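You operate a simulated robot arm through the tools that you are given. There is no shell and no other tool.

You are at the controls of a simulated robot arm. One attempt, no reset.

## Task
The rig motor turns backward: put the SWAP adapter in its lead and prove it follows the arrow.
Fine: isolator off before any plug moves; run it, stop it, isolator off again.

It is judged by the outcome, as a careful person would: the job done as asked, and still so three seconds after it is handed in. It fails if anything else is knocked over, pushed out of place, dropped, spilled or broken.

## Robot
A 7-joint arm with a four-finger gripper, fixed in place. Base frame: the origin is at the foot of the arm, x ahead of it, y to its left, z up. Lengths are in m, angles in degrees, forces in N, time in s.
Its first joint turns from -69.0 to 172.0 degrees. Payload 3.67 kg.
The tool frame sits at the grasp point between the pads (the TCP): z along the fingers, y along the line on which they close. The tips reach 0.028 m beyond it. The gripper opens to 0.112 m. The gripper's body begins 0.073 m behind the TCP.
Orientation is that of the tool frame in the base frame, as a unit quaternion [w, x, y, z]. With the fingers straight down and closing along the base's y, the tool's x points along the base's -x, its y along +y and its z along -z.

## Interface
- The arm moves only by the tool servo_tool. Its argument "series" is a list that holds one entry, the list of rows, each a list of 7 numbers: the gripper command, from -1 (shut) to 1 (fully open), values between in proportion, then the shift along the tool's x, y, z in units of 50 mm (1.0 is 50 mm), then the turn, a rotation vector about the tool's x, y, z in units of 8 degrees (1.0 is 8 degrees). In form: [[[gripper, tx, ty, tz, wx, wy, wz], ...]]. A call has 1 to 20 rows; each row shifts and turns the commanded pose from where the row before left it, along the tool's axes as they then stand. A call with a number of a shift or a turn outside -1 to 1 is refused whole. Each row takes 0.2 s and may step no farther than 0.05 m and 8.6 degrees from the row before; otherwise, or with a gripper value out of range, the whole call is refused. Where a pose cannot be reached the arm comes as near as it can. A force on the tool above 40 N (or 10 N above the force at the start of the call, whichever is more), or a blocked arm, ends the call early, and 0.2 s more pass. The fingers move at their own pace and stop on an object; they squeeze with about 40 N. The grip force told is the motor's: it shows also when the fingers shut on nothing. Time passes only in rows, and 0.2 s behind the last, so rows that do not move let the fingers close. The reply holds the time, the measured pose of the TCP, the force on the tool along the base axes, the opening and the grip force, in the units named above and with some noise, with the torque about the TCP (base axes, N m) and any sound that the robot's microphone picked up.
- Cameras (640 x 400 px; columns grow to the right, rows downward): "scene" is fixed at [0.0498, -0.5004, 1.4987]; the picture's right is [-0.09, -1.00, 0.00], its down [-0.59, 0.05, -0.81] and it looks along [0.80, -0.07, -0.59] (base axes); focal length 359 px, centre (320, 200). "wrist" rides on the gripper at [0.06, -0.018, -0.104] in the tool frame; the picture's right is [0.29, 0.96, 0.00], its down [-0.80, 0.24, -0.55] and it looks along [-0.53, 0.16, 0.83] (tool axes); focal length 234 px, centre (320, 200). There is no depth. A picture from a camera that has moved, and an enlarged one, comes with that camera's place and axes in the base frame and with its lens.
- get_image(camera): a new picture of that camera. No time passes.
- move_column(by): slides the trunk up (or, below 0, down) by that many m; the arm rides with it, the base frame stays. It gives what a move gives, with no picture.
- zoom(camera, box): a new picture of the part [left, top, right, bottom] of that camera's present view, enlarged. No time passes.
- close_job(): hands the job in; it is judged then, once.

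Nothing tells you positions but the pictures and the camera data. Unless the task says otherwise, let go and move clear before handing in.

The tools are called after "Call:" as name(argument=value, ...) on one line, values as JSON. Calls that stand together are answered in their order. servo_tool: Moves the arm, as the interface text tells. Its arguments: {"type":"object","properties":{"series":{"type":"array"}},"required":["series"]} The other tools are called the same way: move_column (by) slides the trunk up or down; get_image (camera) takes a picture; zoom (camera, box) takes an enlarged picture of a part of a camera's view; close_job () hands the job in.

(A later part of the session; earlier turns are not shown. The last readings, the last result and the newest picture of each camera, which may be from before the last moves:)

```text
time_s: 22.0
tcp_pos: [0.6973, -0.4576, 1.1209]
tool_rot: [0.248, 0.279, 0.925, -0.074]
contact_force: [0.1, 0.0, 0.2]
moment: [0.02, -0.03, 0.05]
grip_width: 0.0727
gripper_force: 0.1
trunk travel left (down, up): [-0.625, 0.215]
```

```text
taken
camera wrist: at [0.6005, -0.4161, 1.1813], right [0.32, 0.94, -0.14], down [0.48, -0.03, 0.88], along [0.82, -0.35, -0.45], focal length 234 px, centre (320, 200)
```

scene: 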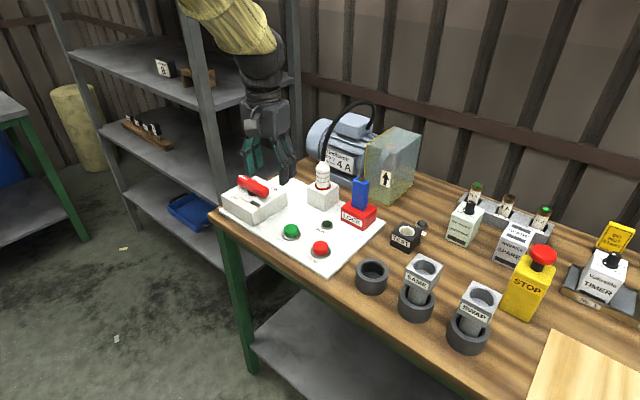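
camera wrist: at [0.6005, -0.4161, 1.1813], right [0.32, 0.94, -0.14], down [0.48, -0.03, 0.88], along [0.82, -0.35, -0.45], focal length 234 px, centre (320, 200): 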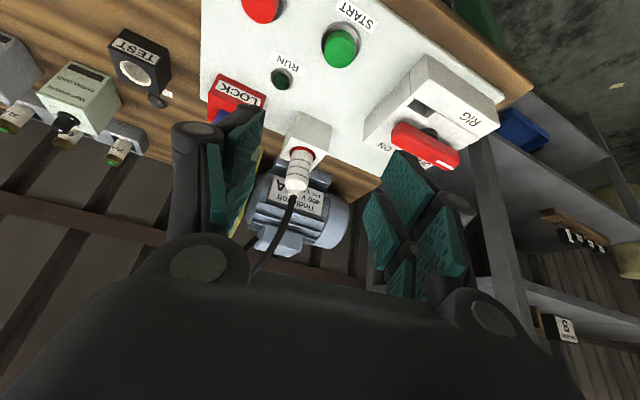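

The tilt works and I now have a side view of the plug in its socket (picture is upside-down). I'll zoom to measure it.

Call:
zoom(camera="wrist", box=[210, 80, 370, 270])

Call:
zoom(camera="scene", box=[290, 145, 390, 235])

```text
2.11 times, centred on (290, 175) of wrist
camera zoom: at [0.6005, -0.4161, 1.1813], right [0.32, 0.94, -0.14], down [0.48, -0.03, 0.88], along [0.82, -0.35, -0.45], focal length 493 px, centre (383, 253)
```

zoom: 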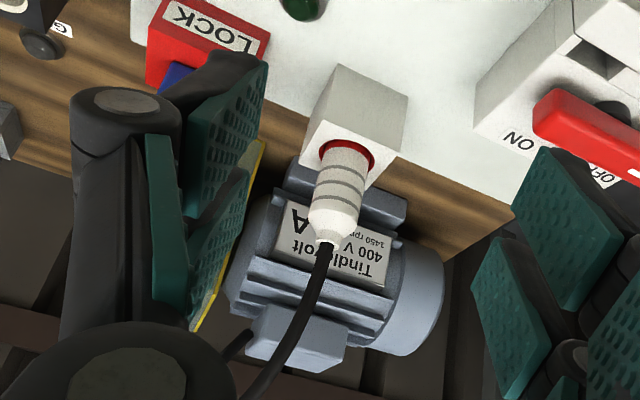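

```text
4.44 times, centred on (340, 190) of scene
camera zoom: at [0.0498, -0.5004, 1.4987], right [-0.09, -1.0, 0.0], down [-0.59, 0.05, -0.81], along [0.8, -0.07, -0.59], focal length 1595 px, centre (231, 244)
```

zoom: 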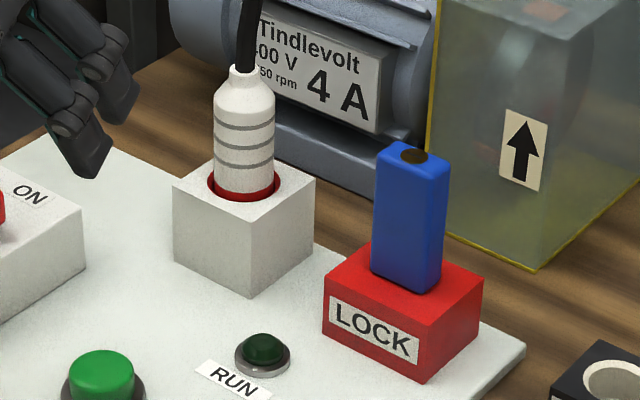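

The plug axis is at about (0.876, −0.581), the socket top at z 0.935, and the plug top at z 1.02. I'll go to a pre-grasp pose 0.12 m back along the tilted fingers and check alignment.

Call:
servo_tool(series=[[[0.4, -0.577, -0.0225, 0.576, 0, 0, 0], [0.4, -0.577, -0.0225, 0.576, 0, 0, 0], [0.4, -0.577, -0.0225, 0.576, 0, 0, 0], [0.4, -0.577, -0.0225, 0.576, 0, 0, 0], [0.4, 0, 0, 0, 0, 0, 0]]])

Call:
get_image(camera="wrist")

Call:
zoom(camera="scene", box=[260, 100, 400, 230])

```text
time_s: 23.2
tcp_pos: [0.8278, -0.5456, 1.0804]
tool_rot: [0.25, 0.278, 0.925, -0.075]
contact_force: [0.0, 0.9, 0.7]
moment: [-0.02, 0.0, -0.02]
grip_width: 0.0786
gripper_force: 0.0
trunk travel left (down, up): [-0.625, 0.215]
```

```text
taken
camera wrist: at [0.7293, -0.504, 1.1419], right [0.32, 0.94, -0.14], down [0.47, -0.03, 0.88], along [0.82, -0.35, -0.45], focal length 234 px, centre (320, 200)
```

wrist: 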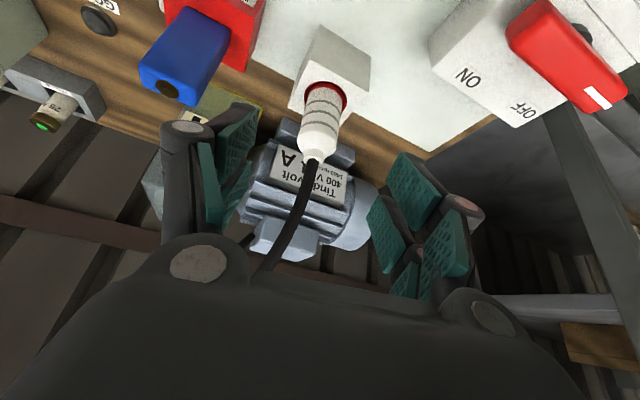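

```text
3.08 times, centred on (330, 165) of scene
camera zoom: at [0.0498, -0.5004, 1.4987], right [-0.09, -1.0, 0.0], down [-0.59, 0.05, -0.81], along [0.8, -0.07, -0.59], focal length 1104 px, centre (289, 308)
```

zoom: 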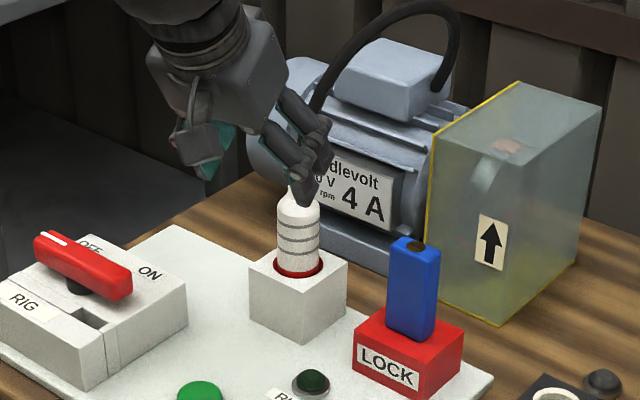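

The line along the fingers passes straight through the plug axis and the motor is well clear behind it. I'll advance 0.12 m along the tool axis with the fingers open.

Call:
servo_tool(series=[[[0.4, 0, 0, 0.6, 0, 0, 0], [0.4, 0, 0, 0.6, 0, 0, 0], [0.4, 0, 0, 0.6, 0, 0, 0], [0.4, 0, 0, 0.58, 0, 0, 0], [0.4, 0, 0, 0, 0, 0, 0]]])

Call:
get_image(camera="wrist")

Call:
zoom(camera="scene", box=[260, 100, 400, 230])

```text
time_s: 24.4
tcp_pos: [0.8748, -0.5794, 0.9771]
tool_rot: [0.249, 0.277, 0.925, -0.075]
contact_force: [-0.3, 1.0, 0.0]
moment: [0.0, -0.01, 0.03]
grip_width: 0.0783
gripper_force: 0.0
trunk travel left (down, up): [-0.625, 0.215]
```

```text
taken
camera wrist: at [0.7781, -0.5375, 1.0384], right [0.32, 0.94, -0.14], down [0.48, -0.03, 0.88], along [0.82, -0.35, -0.45], focal length 234 px, centre (320, 200)
```

wrist: 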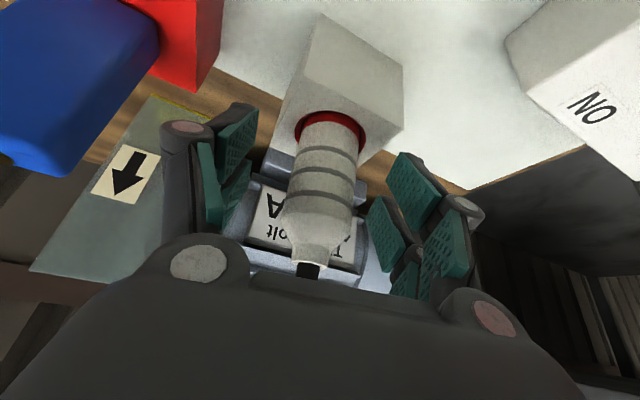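

```text
3.08 times, centred on (330, 165) of scene
camera zoom: at [0.0498, -0.5004, 1.4987], right [-0.09, -1.0, 0.0], down [-0.59, 0.05, -0.81], along [0.8, -0.07, -0.59], focal length 1104 px, centre (289, 308)
```

zoom: 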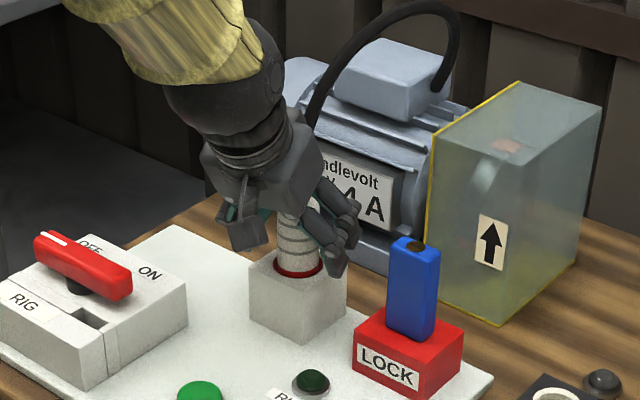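

The plug is centred between the pads at mid-body. I'll close on it and check the grip.

Call:
servo_tool(series=[[[-1, 0, 0, 0, 0, 0, 0], [-1, 0, 0, 0, 0, 0, 0], [-1, 0, 0, 0, 0, 0, 0]]])

Call:
get_image(camera="wrist")

```text
time_s: 25.2
tcp_pos: [0.8771, -0.5784, 0.9764]
tool_rot: [0.248, 0.277, 0.925, -0.074]
contact_force: [3.0, 5.0, 0.5]
moment: [0.22, -0.05, 0.04]
grip_width: 0.0369
gripper_force: 40.5
trunk travel left (down, up): [-0.625, 0.215]
```

```text
taken
camera wrist: at [0.7792, -0.5371, 1.0375], right [0.32, 0.94, -0.14], down [0.48, -0.03, 0.88], along [0.82, -0.35, -0.45], focal length 234 px, centre (320, 200)
```

wrist: 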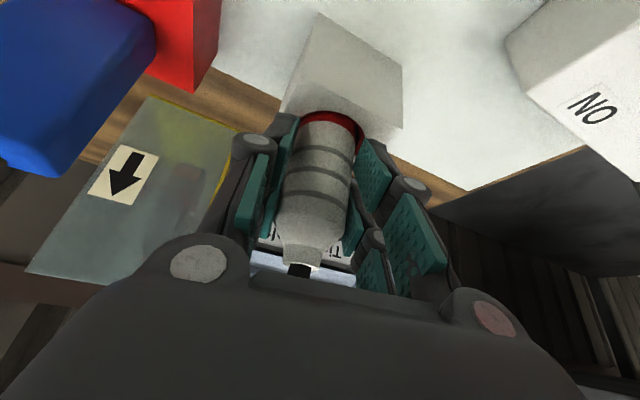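

Grip is good (0.037 m, 40 N). Now I'll draw the plug straight up in small steps.

Call:
servo_tool(series=[[[-1, -0.1, 0, -0.1734, 0, 0, 0], [-1, -0.1, 0, -0.1734, 0, 0, 0], [-1, -0.1, 0, -0.1734, 0, 0, 0], [-1, -0.1, 0, -0.1734, 0, 0, 0], [-1, 0, 0, 0, 0, 0, 0]]])

Call:
zoom(camera="scene", box=[260, 80, 400, 230])

```text
time_s: 26.4
tcp_pos: [0.8768, -0.5811, 1.0163]
tool_rot: [0.248, 0.278, 0.925, -0.075]
contact_force: [0.6, -0.8, -3.5]
moment: [0.04, 0.02, 0.0]
grip_width: 0.0366
gripper_force: 39.9
trunk travel left (down, up): [-0.625, 0.215]
```

```text
2.67 times, centred on (330, 155) of scene
camera zoom: at [0.0498, -0.5004, 1.4987], right [-0.09, -1.0, 0.0], down [-0.59, 0.05, -0.81], along [0.8, -0.07, -0.59], focal length 957 px, centre (293, 320)
```

zoom: 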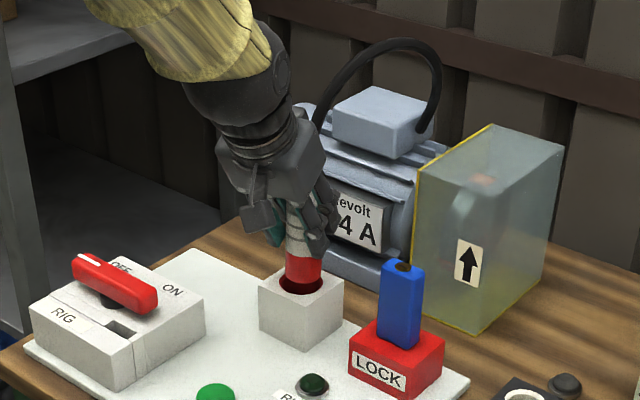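

The plug is coming out cleanly, showing its red nose. I'll lift another 50 mm to see where it clears the socket.

Call:
servo_tool(series=[[[-1, -0.125, 0, -0.217, 0, 0, 0], [-1, -0.125, 0, -0.217, 0, 0, 0], [-1, -0.125, 0, -0.217, 0, 0, 0], [-1, -0.125, 0, -0.217, 0, 0, 0], [-1, 0, 0, 0, 0, 0, 0]]])

Call:
zoom(camera="scene", box=[260, 80, 400, 230])

Call:
get_image(camera="wrist")

```text
time_s: 27.6
tcp_pos: [0.8772, -0.5814, 1.0667]
tool_rot: [0.248, 0.278, 0.925, -0.074]
contact_force: [0.5, -0.7, -2.3]
moment: [0.04, 0.01, 0.02]
grip_width: 0.0368
gripper_force: 39.4
trunk travel left (down, up): [-0.625, 0.215]
```

```text
2.67 times, centred on (330, 155) of scene
camera zoom: at [0.0498, -0.5004, 1.4987], right [-0.09, -1.0, 0.0], down [-0.59, 0.05, -0.81], along [0.8, -0.07, -0.59], focal length 957 px, centre (293, 320)
```

zoom: 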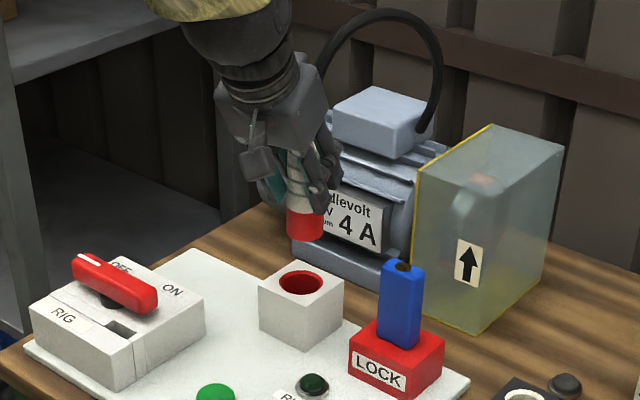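

```text
taken
camera wrist: at [0.7804, -0.5399, 1.1272], right [0.32, 0.94, -0.14], down [0.48, -0.03, 0.88], along [0.82, -0.35, -0.46], focal length 234 px, centre (320, 200)
```

wrist: 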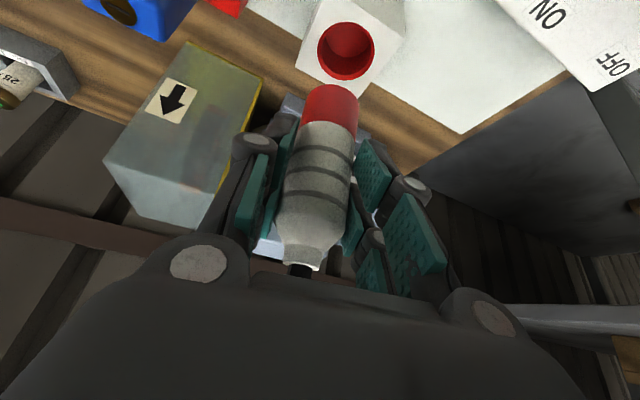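

The plug is out: it has a red nose about 0.035 m long, and no cable force is felt. I'll park it in the empty ring stand at about (0.583, −0.658), top z 0.905. I'll lift higher first to clear the blue LOCK block, then move part way and check the cable.

Call:
servo_tool(series=[[[-1, -0.38, 0, -0.65, 0, 0, 0], [-1, -0.38, 0, -0.65, 0, 0, 0], [-1, 0.501, -0.646, -0.29, 0, 0, 0], [-1, 0.501, -0.646, -0.29, 0, 0, 0], [-1, 0.501, -0.646, -0.29, 0, 0, 0], [-1, 0, 0, 0, 0, 0, 0]]])

Call:
get_image(camera="scene")

Call:
get_image(camera="wrist")

```text
time_s: 29.0
tcp_pos: [0.751, -0.6147, 1.1386]
tool_rot: [0.248, 0.277, 0.925, -0.074]
contact_force: [0.2, -0.2, -2.8]
moment: [0.03, 0.05, -0.02]
grip_width: 0.0368
gripper_force: 40.1
trunk travel left (down, up): [-0.625, 0.215]
```

```text
taken
```

scene: 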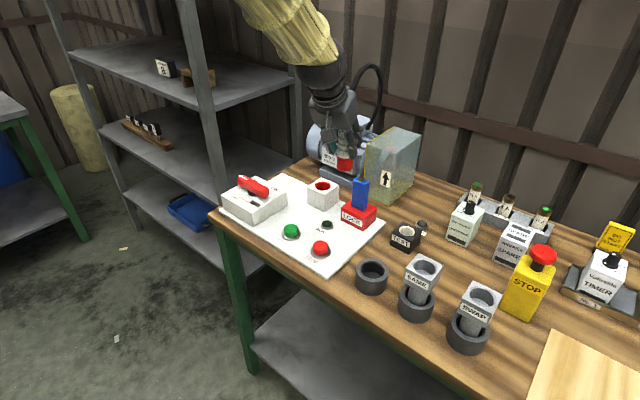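

```text
taken
camera wrist: at [0.6545, -0.5742, 1.2007], right [0.32, 0.94, -0.14], down [0.48, -0.03, 0.88], along [0.82, -0.35, -0.46], focal length 234 px, centre (320, 200)
```

wrist: 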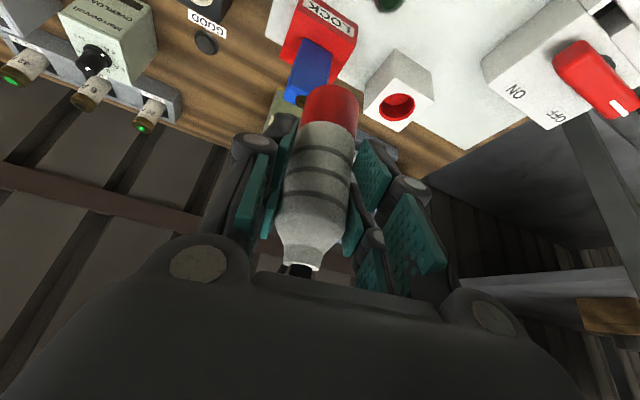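

No pull from the cable, and everything is clear. I'll continue to above the empty ring stand.

Call:
servo_tool(series=[[[-1, 0.501, -0.646, -0.29, 0, 0, 0], [-1, 0.501, -0.646, -0.29, 0, 0, 0], [-1, 0.501, -0.646, -0.29, 0, 0, 0], [-1, 0.501, -0.646, -0.29, 0, 0, 0], [-1, 0, 0, 0, 0, 0, 0]]])

Call:
get_image(camera="scene")

Call:
get_image(camera="wrist")

```text
time_s: 30.2
tcp_pos: [0.581, -0.6606, 1.14]
tool_rot: [0.248, 0.278, 0.925, -0.075]
contact_force: [-0.4, -0.1, -2.4]
moment: [0.01, 0.06, 0.0]
grip_width: 0.0367
gripper_force: 40.0
trunk travel left (down, up): [-0.625, 0.215]
```

```text
taken
```

scene: 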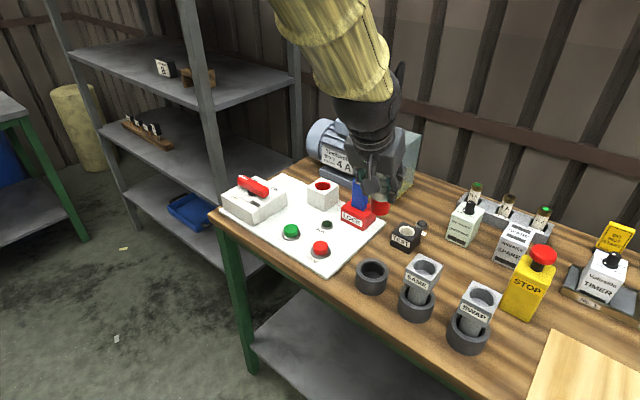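

```text
taken
camera wrist: at [0.4844, -0.6179, 1.2029], right [0.32, 0.94, -0.14], down [0.48, -0.03, 0.88], along [0.82, -0.35, -0.46], focal length 234 px, centre (320, 200)
```

wrist: 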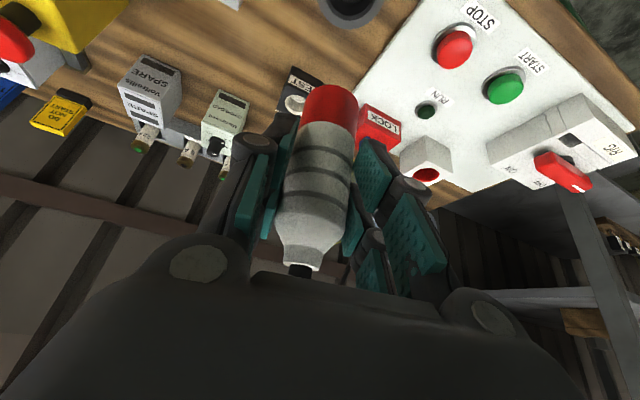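

The stand is visible at the top of the wrist view. I'll lower to about 0.13 m above its rim, where I can compare it with the socket view I recorded when the plug was exactly above its hole.

Call:
servo_tool(series=[[[-1, 0.24, 0.005, 0.555, 0, 0, 0], [-1, 0.24, 0.005, 0.555, 0, 0, 0], [-1, 0.24, 0.005, 0.555, 0, 0, 0], [-1, 0, 0, 0, 0, 0, 0]]])

Call:
get_image(camera="wrist")

Call:
zoom(camera="scene", box=[300, 160, 460, 340])

```text
time_s: 31.2
tcp_pos: [0.5909, -0.6656, 1.0533]
tool_rot: [0.248, 0.278, 0.925, -0.075]
contact_force: [0.9, 0.7, -2.8]
moment: [0.02, 0.05, 0.01]
grip_width: 0.0368
gripper_force: 40.1
trunk travel left (down, up): [-0.625, 0.215]
```

```text
taken
camera wrist: at [0.4946, -0.6237, 1.1139], right [0.32, 0.94, -0.14], down [0.48, -0.03, 0.88], along [0.82, -0.35, -0.45], focal length 234 px, centre (320, 200)
```

wrist: 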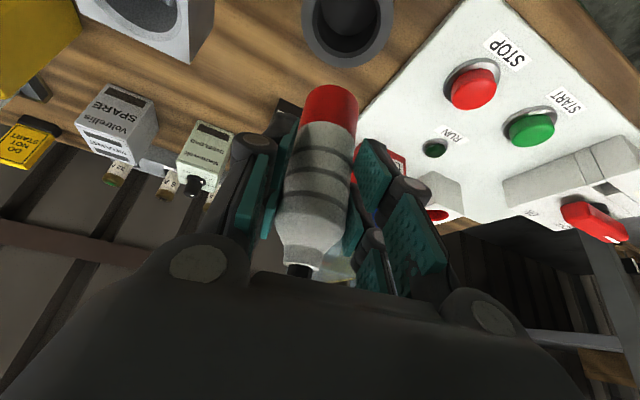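

```text
2.22 times, centred on (380, 250) of scene
camera zoom: at [0.0498, -0.5004, 1.4987], right [-0.09, -1.0, 0.0], down [-0.59, 0.05, -0.81], along [0.8, -0.07, -0.59], focal length 798 px, centre (187, 89)
```

zoom: 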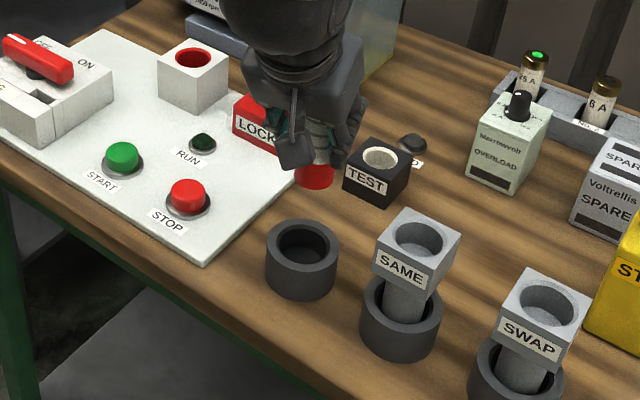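

Triangulating puts the stand at about (0.584, −0.664) with its rim at z 0.90. Applying the bias I measured at the socket, I'll shift about 1 cm and lower until the nose is just above the rim.

Call:
servo_tool(series=[[[-1, 0.175, -0.07, -0.1, 0, 0, 0], [-1, 0.22, 0, 0.381, 0, 0, 0], [-1, 0.22, 0, 0.381, 0, 0, 0], [-1, 0, 0, 0, 0, 0, 0]]])

Call:
get_image(camera="wrist")

Call:
zoom(camera="scene", box=[320, 180, 440, 320])

```text
time_s: 32.2
tcp_pos: [0.5809, -0.6594, 1.0087]
tool_rot: [0.249, 0.277, 0.925, -0.075]
contact_force: [-0.1, 0.7, -2.2]
moment: [0.01, 0.03, 0.0]
grip_width: 0.0366
gripper_force: 40.0
trunk travel left (down, up): [-0.625, 0.215]
```

```text
taken
camera wrist: at [0.4848, -0.6185, 1.0685], right [0.32, 0.94, -0.14], down [0.48, -0.03, 0.88], along [0.82, -0.35, -0.45], focal length 234 px, centre (320, 200)
```

wrist: 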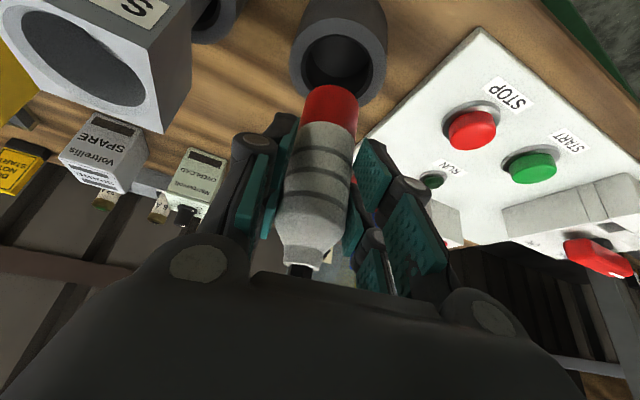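

```text
2.86 times, centred on (380, 250) of scene
camera zoom: at [0.0498, -0.5004, 1.4987], right [-0.09, -1.0, 0.0], down [-0.59, 0.05, -0.81], along [0.8, -0.07, -0.59], focal length 1025 px, centre (149, 57)
```

zoom: 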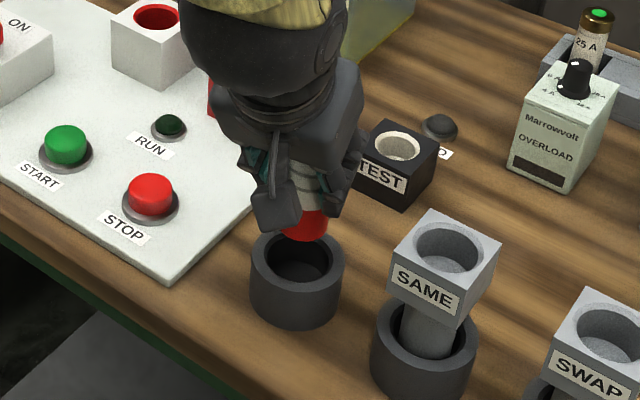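

The nose is nearly over the stand's opening, within a few mm of tolerance ±8 mm. A small correction toward the base, then I'll lower slowly into the ring.

Call:
servo_tool(series=[[[-1, 0.058, -0.044, -0.033, 0, 0, 0], [-1, 0.1, 0, 0.1734, 0, 0, 0], [-1, 0.1, 0, 0.1734, 0, 0, 0], [-1, 0.1, 0, 0.1734, 0, 0, 0], [-1, 0, 0, 0, 0, 0, 0]]])

Call:
get_image(camera="wrist")

Call:
zoom(camera="scene", box=[320, 180, 440, 320])

```text
time_s: 33.4
tcp_pos: [0.5775, -0.6612, 0.976]
tool_rot: [0.249, 0.277, 0.925, -0.075]
contact_force: [-0.4, -0.1, -2.1]
moment: [0.02, 0.0, -0.04]
grip_width: 0.0367
gripper_force: 40.0
trunk travel left (down, up): [-0.625, 0.215]
```

```text
taken
camera wrist: at [0.4793, -0.6193, 1.0375], right [0.32, 0.94, -0.14], down [0.48, -0.03, 0.88], along [0.82, -0.35, -0.45], focal length 234 px, centre (320, 200)
```

wrist: 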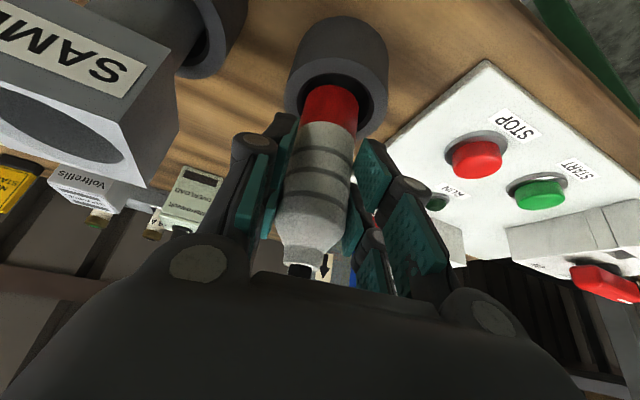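

```text
2.86 times, centred on (380, 250) of scene
camera zoom: at [0.0498, -0.5004, 1.4987], right [-0.09, -1.0, 0.0], down [-0.59, 0.05, -0.81], along [0.8, -0.07, -0.59], focal length 1025 px, centre (149, 57)
```

zoom: 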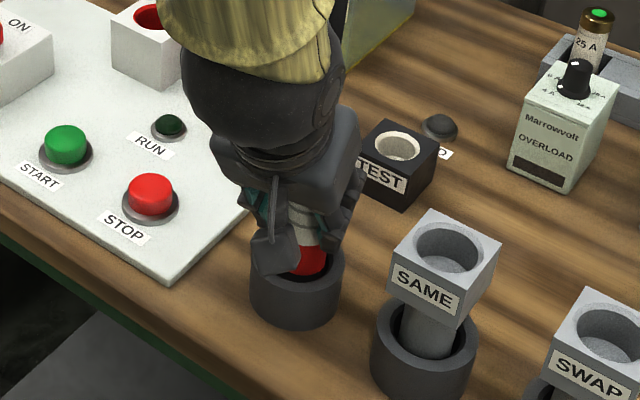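

The nose is entering the ring, sitting slightly to one side. I'll shift 3 mm to centre it and keep lowering in small steps until it touches the bottom.

Call:
servo_tool(series=[[[-1, 0, 0.06, 0, 0, 0, 0], [-1, 0.05, 0, 0.0867, 0, 0, 0], [-1, 0.05, 0, 0.0867, 0, 0, 0], [-1, 0.05, 0, 0.0867, 0, 0, 0], [-1, 0.05, 0, 0.0867, 0, 0, 0], [-1, 0, 0, 0, 0, 0, 0]]])

Call:
get_image(camera="wrist")

Call:
zoom(camera="scene", box=[320, 180, 440, 320])

```text
time_s: 34.8
tcp_pos: [0.5789, -0.6579, 0.9573]
tool_rot: [0.249, 0.278, 0.925, -0.075]
contact_force: [0.4, -0.3, -2.4]
moment: [0.04, 0.03, 0.03]
grip_width: 0.0366
gripper_force: 39.2
trunk travel left (down, up): [-0.625, 0.215]
```

```text
taken
camera wrist: at [0.4817, -0.6168, 1.0185], right [0.32, 0.94, -0.14], down [0.48, -0.03, 0.88], along [0.82, -0.35, -0.45], focal length 234 px, centre (320, 200)
```

wrist: 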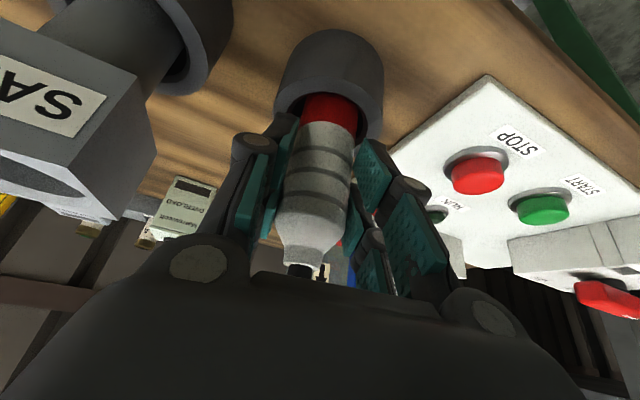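

```text
2.86 times, centred on (380, 250) of scene
camera zoom: at [0.0498, -0.5004, 1.4987], right [-0.09, -1.0, 0.0], down [-0.59, 0.05, -0.81], along [0.8, -0.07, -0.59], focal length 1025 px, centre (149, 57)
```

zoom: 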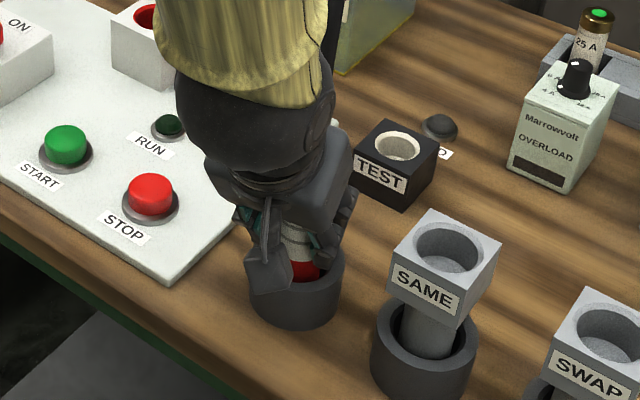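

It's still hanging free. I'll lower further in 4 mm steps and watch for the force to change on touchdown.

Call:
servo_tool(series=[[[-1, 0.04, 0, 0.0694, 0, 0, 0], [-1, 0.04, 0, 0.0694, 0, 0, 0], [-1, 0, 0, 0, 0, 0, 0]]])

Call:
servo_tool(series=[[[-1, 0.03, 0, 0.052, 0, 0, 0], [-1, 0.03, 0, 0.052, 0, 0, 0], [-1, 0, 0, 0, 0, 0, 0]]])

```text
time_s: 35.6
tcp_pos: [0.5781, -0.6572, 0.9491]
tool_rot: [0.248, 0.278, 0.925, -0.075]
contact_force: [0.3, -0.1, -0.5]
moment: [-0.05, 0.03, -0.02]
grip_width: 0.0369
gripper_force: 40.2
trunk travel left (down, up): [-0.625, 0.215]
```

```text
time_s: 36.4
tcp_pos: [0.5792, -0.6578, 0.9459]
tool_rot: [0.251, 0.277, 0.924, -0.075]
contact_force: [1.2, -1.1, 29.3]
moment: [-0.28, -0.4, 0.04]
grip_width: 0.0372
gripper_force: 40.1
trunk travel left (down, up): [-0.625, 0.215]
```

Touchdown at TCP z ≈ 0.948. I'll ease off 4 mm of push, open the fingers modestly, and check that the plug stands by itself.

Call:
servo_tool(series=[[[-1, -0.04, 0, -0.0694, 0, 0, 0], [-1, 0, 0, 0, 0, 0, 0]]])

Call:
servo_tool(series=[[[-0.1, 0, 0, 0, 0, 0, 0], [0.05, 0, 0, 0, 0, 0, 0], [0.05, 0, 0, 0, 0, 0, 0]]])

Call:
get_image(camera="wrist")

```text
time_s: 37.0
tcp_pos: [0.5793, -0.6572, 0.9459]
tool_rot: [0.247, 0.278, 0.925, -0.075]
contact_force: [1.3, 1.9, 5.9]
moment: [-0.02, -0.17, 0.01]
grip_width: 0.0369
gripper_force: 39.6
trunk travel left (down, up): [-0.625, 0.215]
```

```text
time_s: 37.8
tcp_pos: [0.578, -0.6577, 0.9477]
tool_rot: [0.248, 0.278, 0.925, -0.075]
contact_force: [0.3, 0.3, 1.1]
moment: [-0.01, -0.03, -0.01]
grip_width: 0.0589
gripper_force: 0.2
trunk travel left (down, up): [-0.625, 0.215]
```

```text
taken
camera wrist: at [0.482, -0.6168, 1.0079], right [0.32, 0.94, -0.14], down [0.48, -0.03, 0.88], along [0.82, -0.35, -0.46], focal length 234 px, centre (320, 200)
```

wrist: 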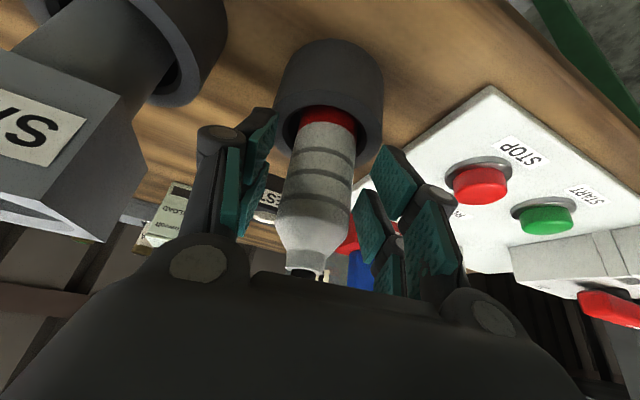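

The plug stands upright in the ring. I'll withdraw straight back along the fingers and look at the scene.

Call:
servo_tool(series=[[[0.05, 0, 0, -0.5, 0, 0, 0], [0.05, 0, 0, -0.8, 0, 0, 0], [0.05, 0, 0, -0.8, 0, 0, 0], [0.05, 0, 0, -0.8, 0, 0, 0], [0.05, 0, 0, 0, 0, 0, 0]]])

Call:
get_image(camera="wrist")

Call:
get_image(camera="scene")

```text
time_s: 39.0
tcp_pos: [0.5177, -0.6167, 1.0685]
tool_rot: [0.248, 0.277, 0.925, -0.074]
contact_force: [0.2, -0.5, -0.2]
moment: [0.03, -0.01, 0.03]
grip_width: 0.0588
gripper_force: 0.1
trunk travel left (down, up): [-0.625, 0.215]
```

```text
taken
camera wrist: at [0.4208, -0.5757, 1.1299], right [0.32, 0.94, -0.14], down [0.48, -0.03, 0.88], along [0.82, -0.35, -0.46], focal length 234 px, centre (320, 200)
```

wrist: 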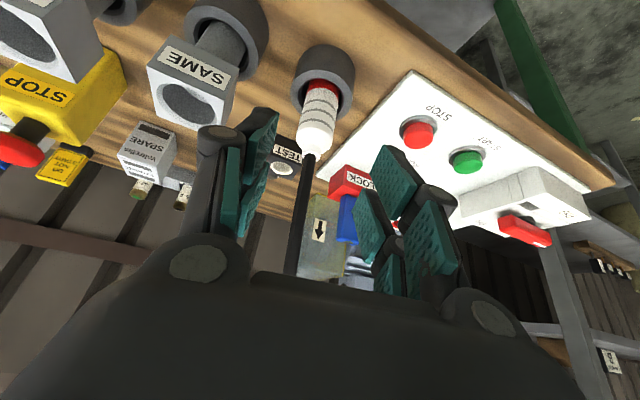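

```text
taken
```

scene: 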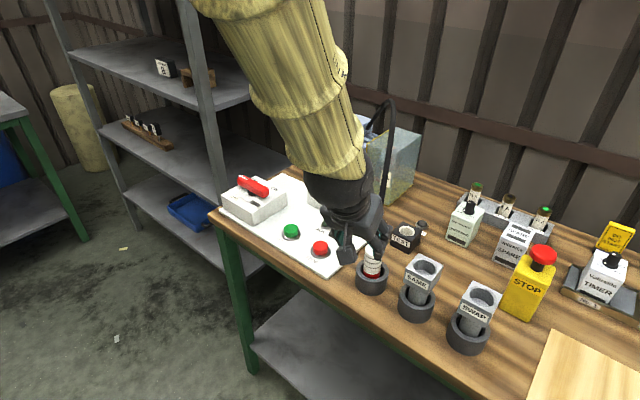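

The plug is safely parked. Next I'll turn the wrist square to the table (45°) and move to look at the SWAP adapter at about (0.46, −0.85).

Call:
servo_tool(series=[[[0.3, 0, 0, -0.4, 0, 0, 0], [0.3, 0, 0, 0, 0.3625, 0, 0.6286], [0.3, 0, 0, 0, 0.3625, 0, 0.6286], [0.3, -0.174, -0.817, 0.04, 0, 0, 0], [0.3, -0.174, -0.817, 0.04, 0, 0, 0], [0.3, -0.174, -0.817, 0.04, 0, 0, 0], [0.3, -0.174, -0.817, 0.04, 0, 0, 0], [0.3, -0.174, -0.817, 0.04, 0, 0, 0], [0.3, 0, 0, 0, 0, 0, 0]]])

Call:
get_image(camera="wrist")

Call:
get_image(camera="scene")

```text
time_s: 41.0
tcp_pos: [0.3967, -0.7878, 1.0995]
tool_rot: [0.24, 0.369, 0.892, -0.099]
contact_force: [1.3, 0.6, -0.7]
moment: [-0.02, -0.01, -0.03]
grip_width: 0.0727
gripper_force: 0.0
out of reach, approached as far as the arm can: row 1
trunk travel left (down, up): [-0.625, 0.215]
```

```text
taken
camera wrist: at [0.3101, -0.7278, 1.1602], right [0.5, 0.85, -0.14], down [0.46, -0.12, 0.88], along [0.73, -0.51, -0.45], focal length 234 px, centre (320, 200)
```

wrist: 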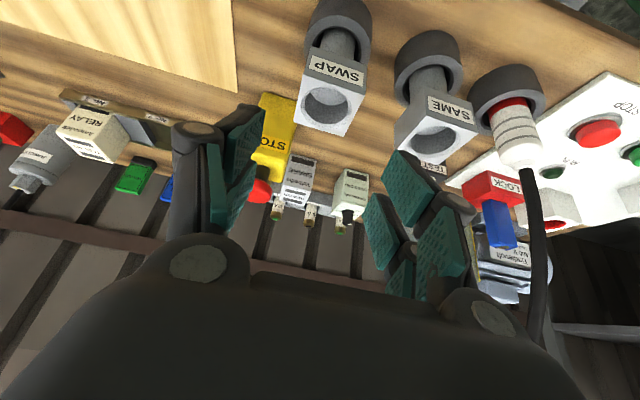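

```text
taken
```

scene: 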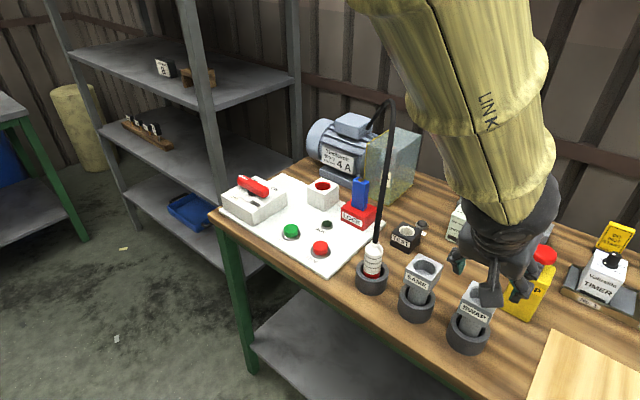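

The arm is square to the table and looking down at SWAP in its stand. I'll zoom both cameras to measure it.

Call:
zoom(camera="wrist", box=[230, 0, 430, 170])

Call:
zoom(camera="scene", box=[400, 240, 540, 370])

```text
2.35 times, centred on (330, 85) of wrist
camera zoom: at [0.3101, -0.7278, 1.1602], right [0.5, 0.85, -0.14], down [0.46, -0.12, 0.88], along [0.73, -0.51, -0.45], focal length 551 px, centre (296, 471)
```

zoom: 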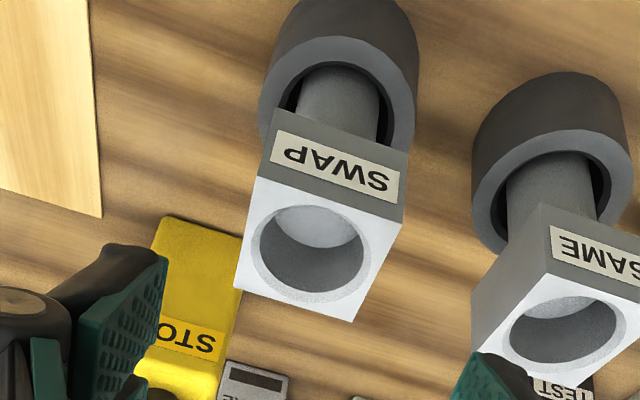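

```text
3.08 times, centred on (470, 305) of scene
camera zoom: at [0.0498, -0.5004, 1.4987], right [-0.09, -1.0, 0.0], down [-0.59, 0.05, -0.81], along [0.8, -0.07, -0.59], focal length 1104 px, centre (-142, -123)
```

zoom: 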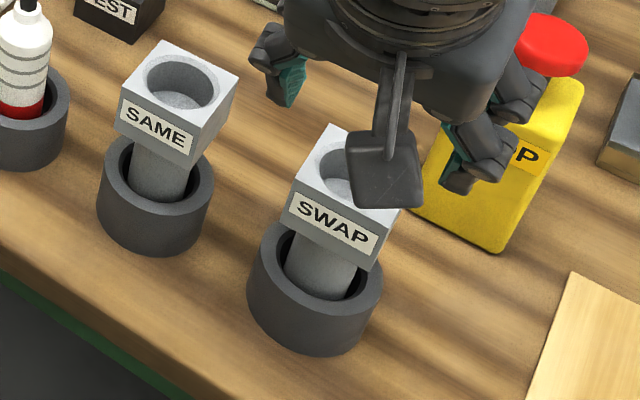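

The two cameras happen to look along nearly the same line here, so depth is uncertain. I'll slide sideways 50 mm for a stereo view.

Call:
servo_tool(series=[[[0.3, 0, 0.9, 0, 0, 0, 0], [0.3, 0, 0.9, 0, 0, 0, 0], [0.3, 0, 0, 0, 0, 0, 0]]])

Call:
zoom(camera="wrist", box=[130, 0, 330, 170])

Call:
zoom(camera="scene", box=[400, 240, 540, 370])

```text
time_s: 41.8
tcp_pos: [0.4615, -0.7274, 1.098]
tool_rot: [0.24, 0.37, 0.892, -0.099]
contact_force: [-0.3, -0.2, -1.1]
moment: [0.0, -0.03, 0.0]
grip_width: 0.0727
gripper_force: 0.1
trunk travel left (down, up): [-0.625, 0.215]
```

```text
2.35 times, centred on (230, 85) of wrist
camera zoom: at [0.3745, -0.6662, 1.1589], right [0.5, 0.85, -0.14], down [0.46, -0.12, 0.88], along [0.73, -0.51, -0.45], focal length 551 px, centre (532, 471)
```

zoom: 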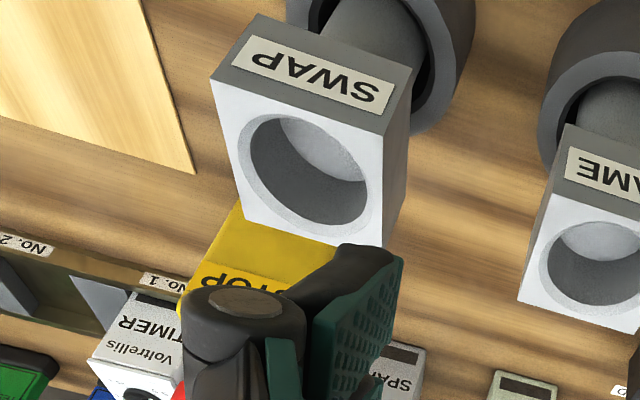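

```text
3.08 times, centred on (470, 305) of scene
camera zoom: at [0.0498, -0.5004, 1.4987], right [-0.09, -1.0, 0.0], down [-0.59, 0.05, -0.81], along [0.8, -0.07, -0.59], focal length 1104 px, centre (-142, -123)
```

zoom: 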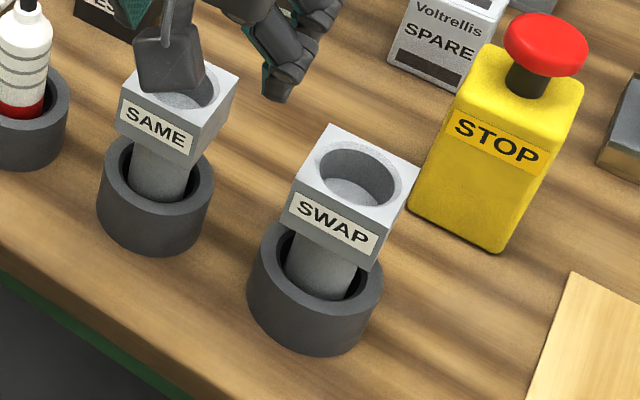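

SWAP is at about (0.428, −0.821), block top z 0.990, 0.052 m wide, square to the table. Before grasping I'll check where the plug's cable now runs so I can plan a path around it.

Call:
zoom(camera="scene", box=[280, 80, 460, 310])

Call:
get_image(camera="wrist")

```text
1.74 times, centred on (370, 195) of scene
camera zoom: at [0.0498, -0.5004, 1.4987], right [-0.09, -1.0, 0.0], down [-0.59, 0.05, -0.81], along [0.8, -0.07, -0.59], focal length 624 px, centre (233, 209)
```

zoom: 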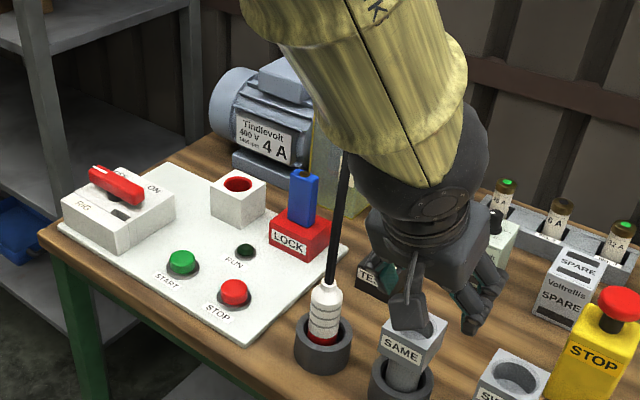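

```text
taken
camera wrist: at [0.3745, -0.6662, 1.1589], right [0.5, 0.85, -0.14], down [0.46, -0.12, 0.88], along [0.73, -0.51, -0.45], focal length 234 px, centre (320, 200)
```

wrist: 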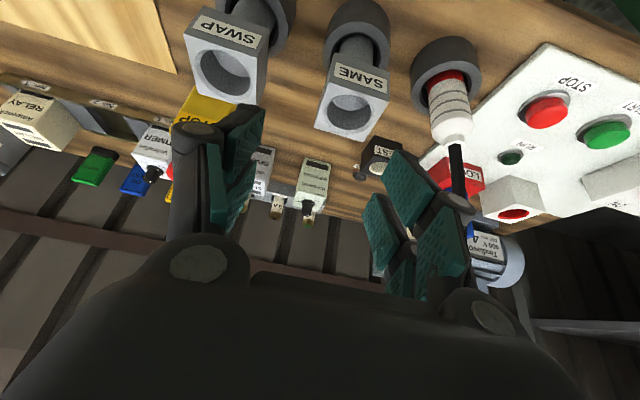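

The cable rises from the plug and arcs back toward the motor, so I'll keep to the base side of it. Now to the pre-grasp pose behind SWAP.

Call:
servo_tool(series=[[[0.5, 0.172, -0.6, 0.203, 0, 0, 0], [0.5, 0.172, -0.6, 0.203, 0, 0, 0], [0.5, 0.172, -0.6, 0.203, 0, 0, 0], [0.5, 0, 0, 0, 0, 0, 0]]])

Call:
get_image(camera="wrist")

Call:
zoom(camera="scene", box=[400, 200, 560, 370])

```text
time_s: 42.8
tcp_pos: [0.3937, -0.7818, 1.0576]
tool_rot: [0.24, 0.37, 0.892, -0.099]
contact_force: [0.1, 0.3, -0.8]
moment: [-0.01, 0.01, 0.0]
grip_width: 0.0843
gripper_force: 0.0
trunk travel left (down, up): [-0.625, 0.215]
```

```text
taken
camera wrist: at [0.3065, -0.7223, 1.1192], right [0.5, 0.85, -0.14], down [0.46, -0.12, 0.88], along [0.73, -0.51, -0.45], focal length 234 px, centre (320, 200)
```

wrist: 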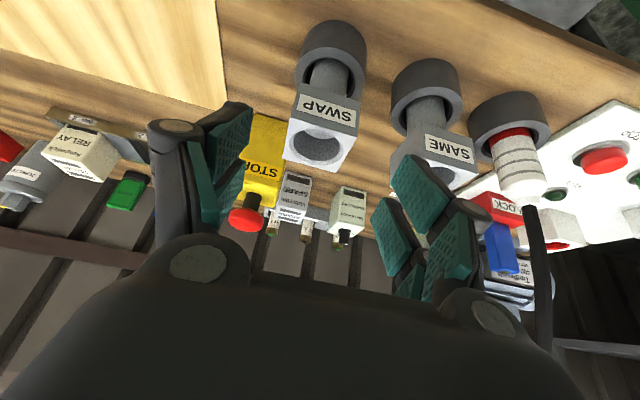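

```text
2.35 times, centred on (480, 285) of scene
camera zoom: at [0.0498, -0.5004, 1.4987], right [-0.09, -1.0, 0.0], down [-0.59, 0.05, -0.81], along [0.8, -0.07, -0.59], focal length 844 px, centre (-56, 0)
```

zoom: 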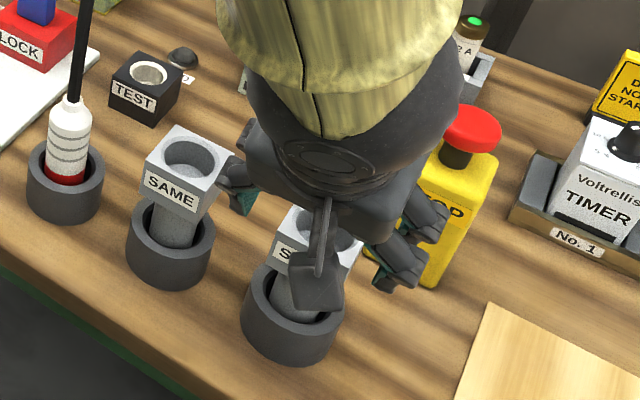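

Alignment is within 4 mm. I'll trim it, narrow the opening to 0.07 m to stay clear of SAME, and advance around the block.

Call:
servo_tool(series=[[[0.25, -0.049, -0.068, 0.029, 0, 0, 0], [0.25, 0, 0, 0.6, 0, 0, 0], [0.25, 0, 0, 0.6, 0, 0, 0], [0.25, 0, 0, 0.4, 0, 0, 0], [0.25, 0, 0, 0.35, 0, 0, 0], [0.25, 0, 0, 0, 0, 0, 0]]])

Call:
get_image(camera="wrist")

Call:
zoom(camera="scene", box=[400, 200, 560, 370])

```text
time_s: 44.2
tcp_pos: [0.4263, -0.8237, 0.972]
tool_rot: [0.239, 0.371, 0.892, -0.099]
contact_force: [-0.2, 0.3, 0.1]
moment: [0.04, 0.01, -0.01]
grip_width: 0.0698
gripper_force: 0.0
trunk travel left (down, up): [-0.625, 0.215]
```

```text
taken
camera wrist: at [0.3389, -0.7636, 1.0327], right [0.5, 0.85, -0.14], down [0.46, -0.12, 0.88], along [0.73, -0.51, -0.46], focal length 234 px, centre (320, 200)
```

wrist: 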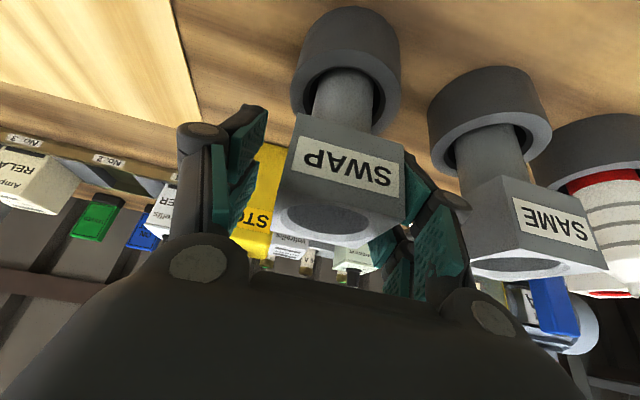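

```text
2.35 times, centred on (480, 285) of scene
camera zoom: at [0.0498, -0.5004, 1.4987], right [-0.09, -1.0, 0.0], down [-0.59, 0.05, -0.81], along [0.8, -0.07, -0.59], focal length 844 px, centre (-56, 0)
```

zoom: 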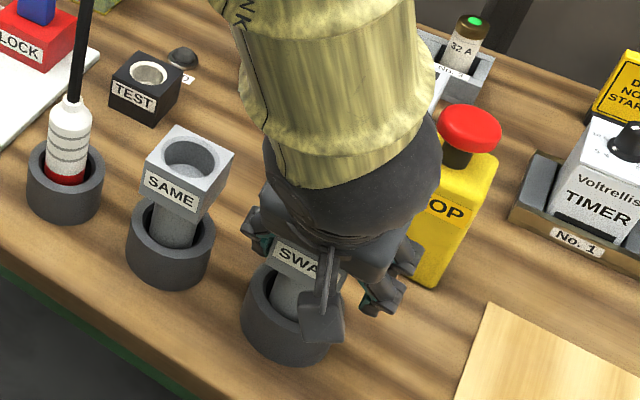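

The block is between the pads but about 3 mm off-centre. I'll shift sideways and close gently.

Call:
servo_tool(series=[[[0.25, 0, 0.07, 0, 0, 0, 0], [0.1, 0, 0, 0, 0, 0, 0], [-0.05, 0, 0, 0, 0, 0, 0], [-1, 0, 0, 0, 0, 0, 0], [-1, 0, 0, 0, 0, 0, 0]]])

Call:
get_image(camera="wrist")

```text
time_s: 45.4
tcp_pos: [0.43, -0.8206, 0.9725]
tool_rot: [0.24, 0.37, 0.892, -0.098]
contact_force: [0.6, -0.9, -0.3]
moment: [-0.02, 0.0, -0.02]
grip_width: 0.0528
gripper_force: 39.5
trunk travel left (down, up): [-0.625, 0.215]
```

```text
taken
camera wrist: at [0.3424, -0.7602, 1.0335], right [0.5, 0.85, -0.14], down [0.46, -0.12, 0.88], along [0.73, -0.51, -0.46], focal length 234 px, centre (320, 200)
```

wrist: 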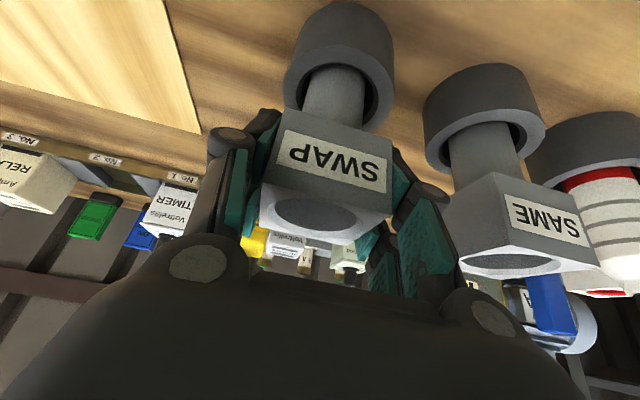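

SWAP is held squarely (0.053 m, 40 N). I'll lift it straight up out of its stand.

Call:
servo_tool(series=[[[-1, -0.1, 0, -0.173, 0, 0, 0], [-1, -0.25, 0, -0.433, 0, 0, 0], [-1, -0.25, 0, -0.433, 0, 0, 0], [-1, -0.25, 0, -0.433, 0, 0, 0], [-1, -0.25, 0, -0.433, 0, 0, 0], [-1, 0, 0, 0, 0, 0, 0]]])

Call:
get_image(camera="wrist")

Call:
get_image(camera="scene")

```text
time_s: 46.8
tcp_pos: [0.4302, -0.8215, 1.0809]
tool_rot: [0.24, 0.371, 0.892, -0.099]
contact_force: [1.1, 0.0, -3.0]
moment: [0.05, 0.0, 0.01]
grip_width: 0.0528
gripper_force: 39.8
trunk travel left (down, up): [-0.625, 0.215]
```

```text
taken
camera wrist: at [0.3426, -0.7612, 1.1425], right [0.5, 0.85, -0.14], down [0.46, -0.12, 0.88], along [0.73, -0.51, -0.46], focal length 234 px, centre (320, 200)
```

wrist: 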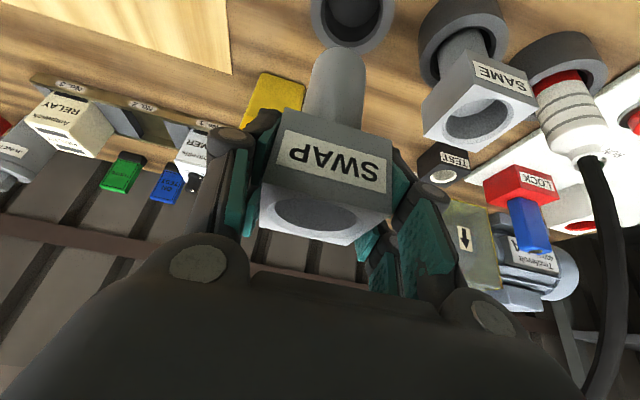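

```text
taken
```

scene: 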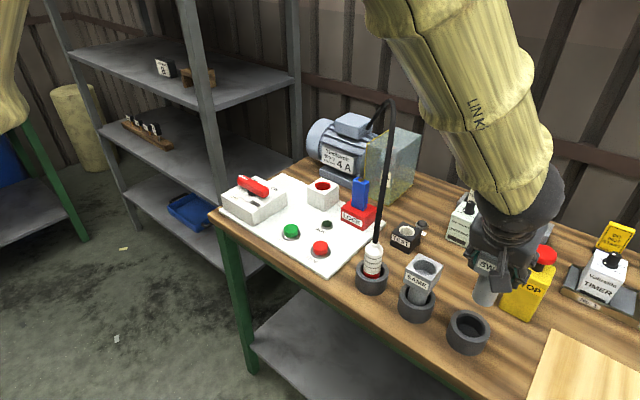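

SWAP is clear of its stand. I'll raise to z 1.16 and carry it around the base side of the parked plug and its cable, in stages.

Call:
servo_tool(series=[[[-1, -0.395, 0, -0.683, 0, 0, 0], [-1, -0.395, 0, -0.683, 0, 0, 0], [-1, 0.265, 0.901, -0.153, 0, 0, 0], [-1, 0.265, 0.901, -0.153, 0, 0, 0], [-1, 0.265, 0.901, -0.153, 0, 0, 0], [-1, 0.265, 0.901, -0.153, 0, 0, 0], [-1, 0.265, 0.901, -0.153, 0, 0, 0], [-1, 0, 0, 0, 0, 0, 0]]])

Call:
get_image(camera="scene")

Call:
get_image(camera="wrist")

```text
time_s: 48.6
tcp_pos: [0.5352, -0.6078, 1.1626]
tool_rot: [0.239, 0.37, 0.892, -0.098]
contact_force: [-0.6, -0.6, -2.8]
moment: [0.03, -0.02, 0.02]
grip_width: 0.0528
gripper_force: 39.8
trunk travel left (down, up): [-0.625, 0.215]
```

```text
taken
```

scene: 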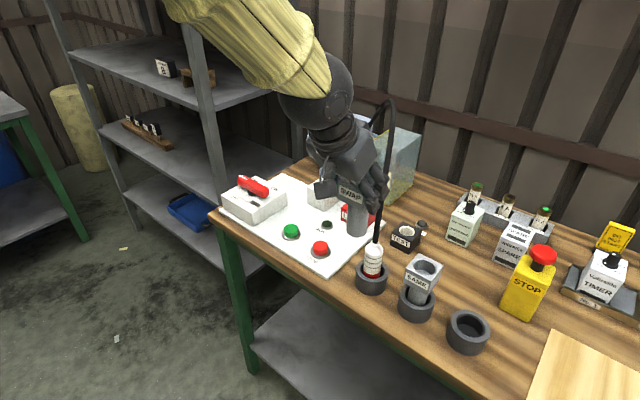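

```text
taken
camera wrist: at [0.4475, -0.5492, 1.2244], right [0.5, 0.85, -0.14], down [0.46, -0.12, 0.88], along [0.73, -0.51, -0.46], focal length 234 px, centre (320, 200)
```

wrist: 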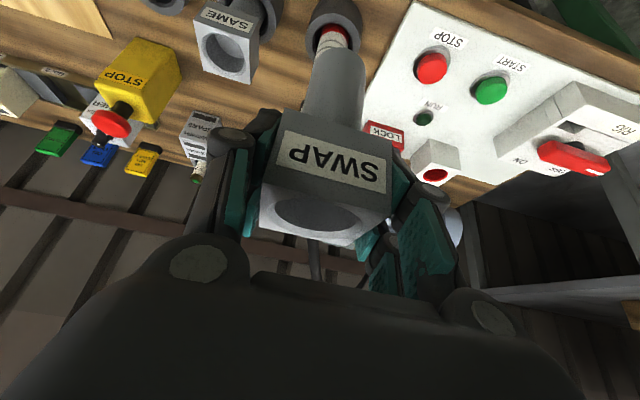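

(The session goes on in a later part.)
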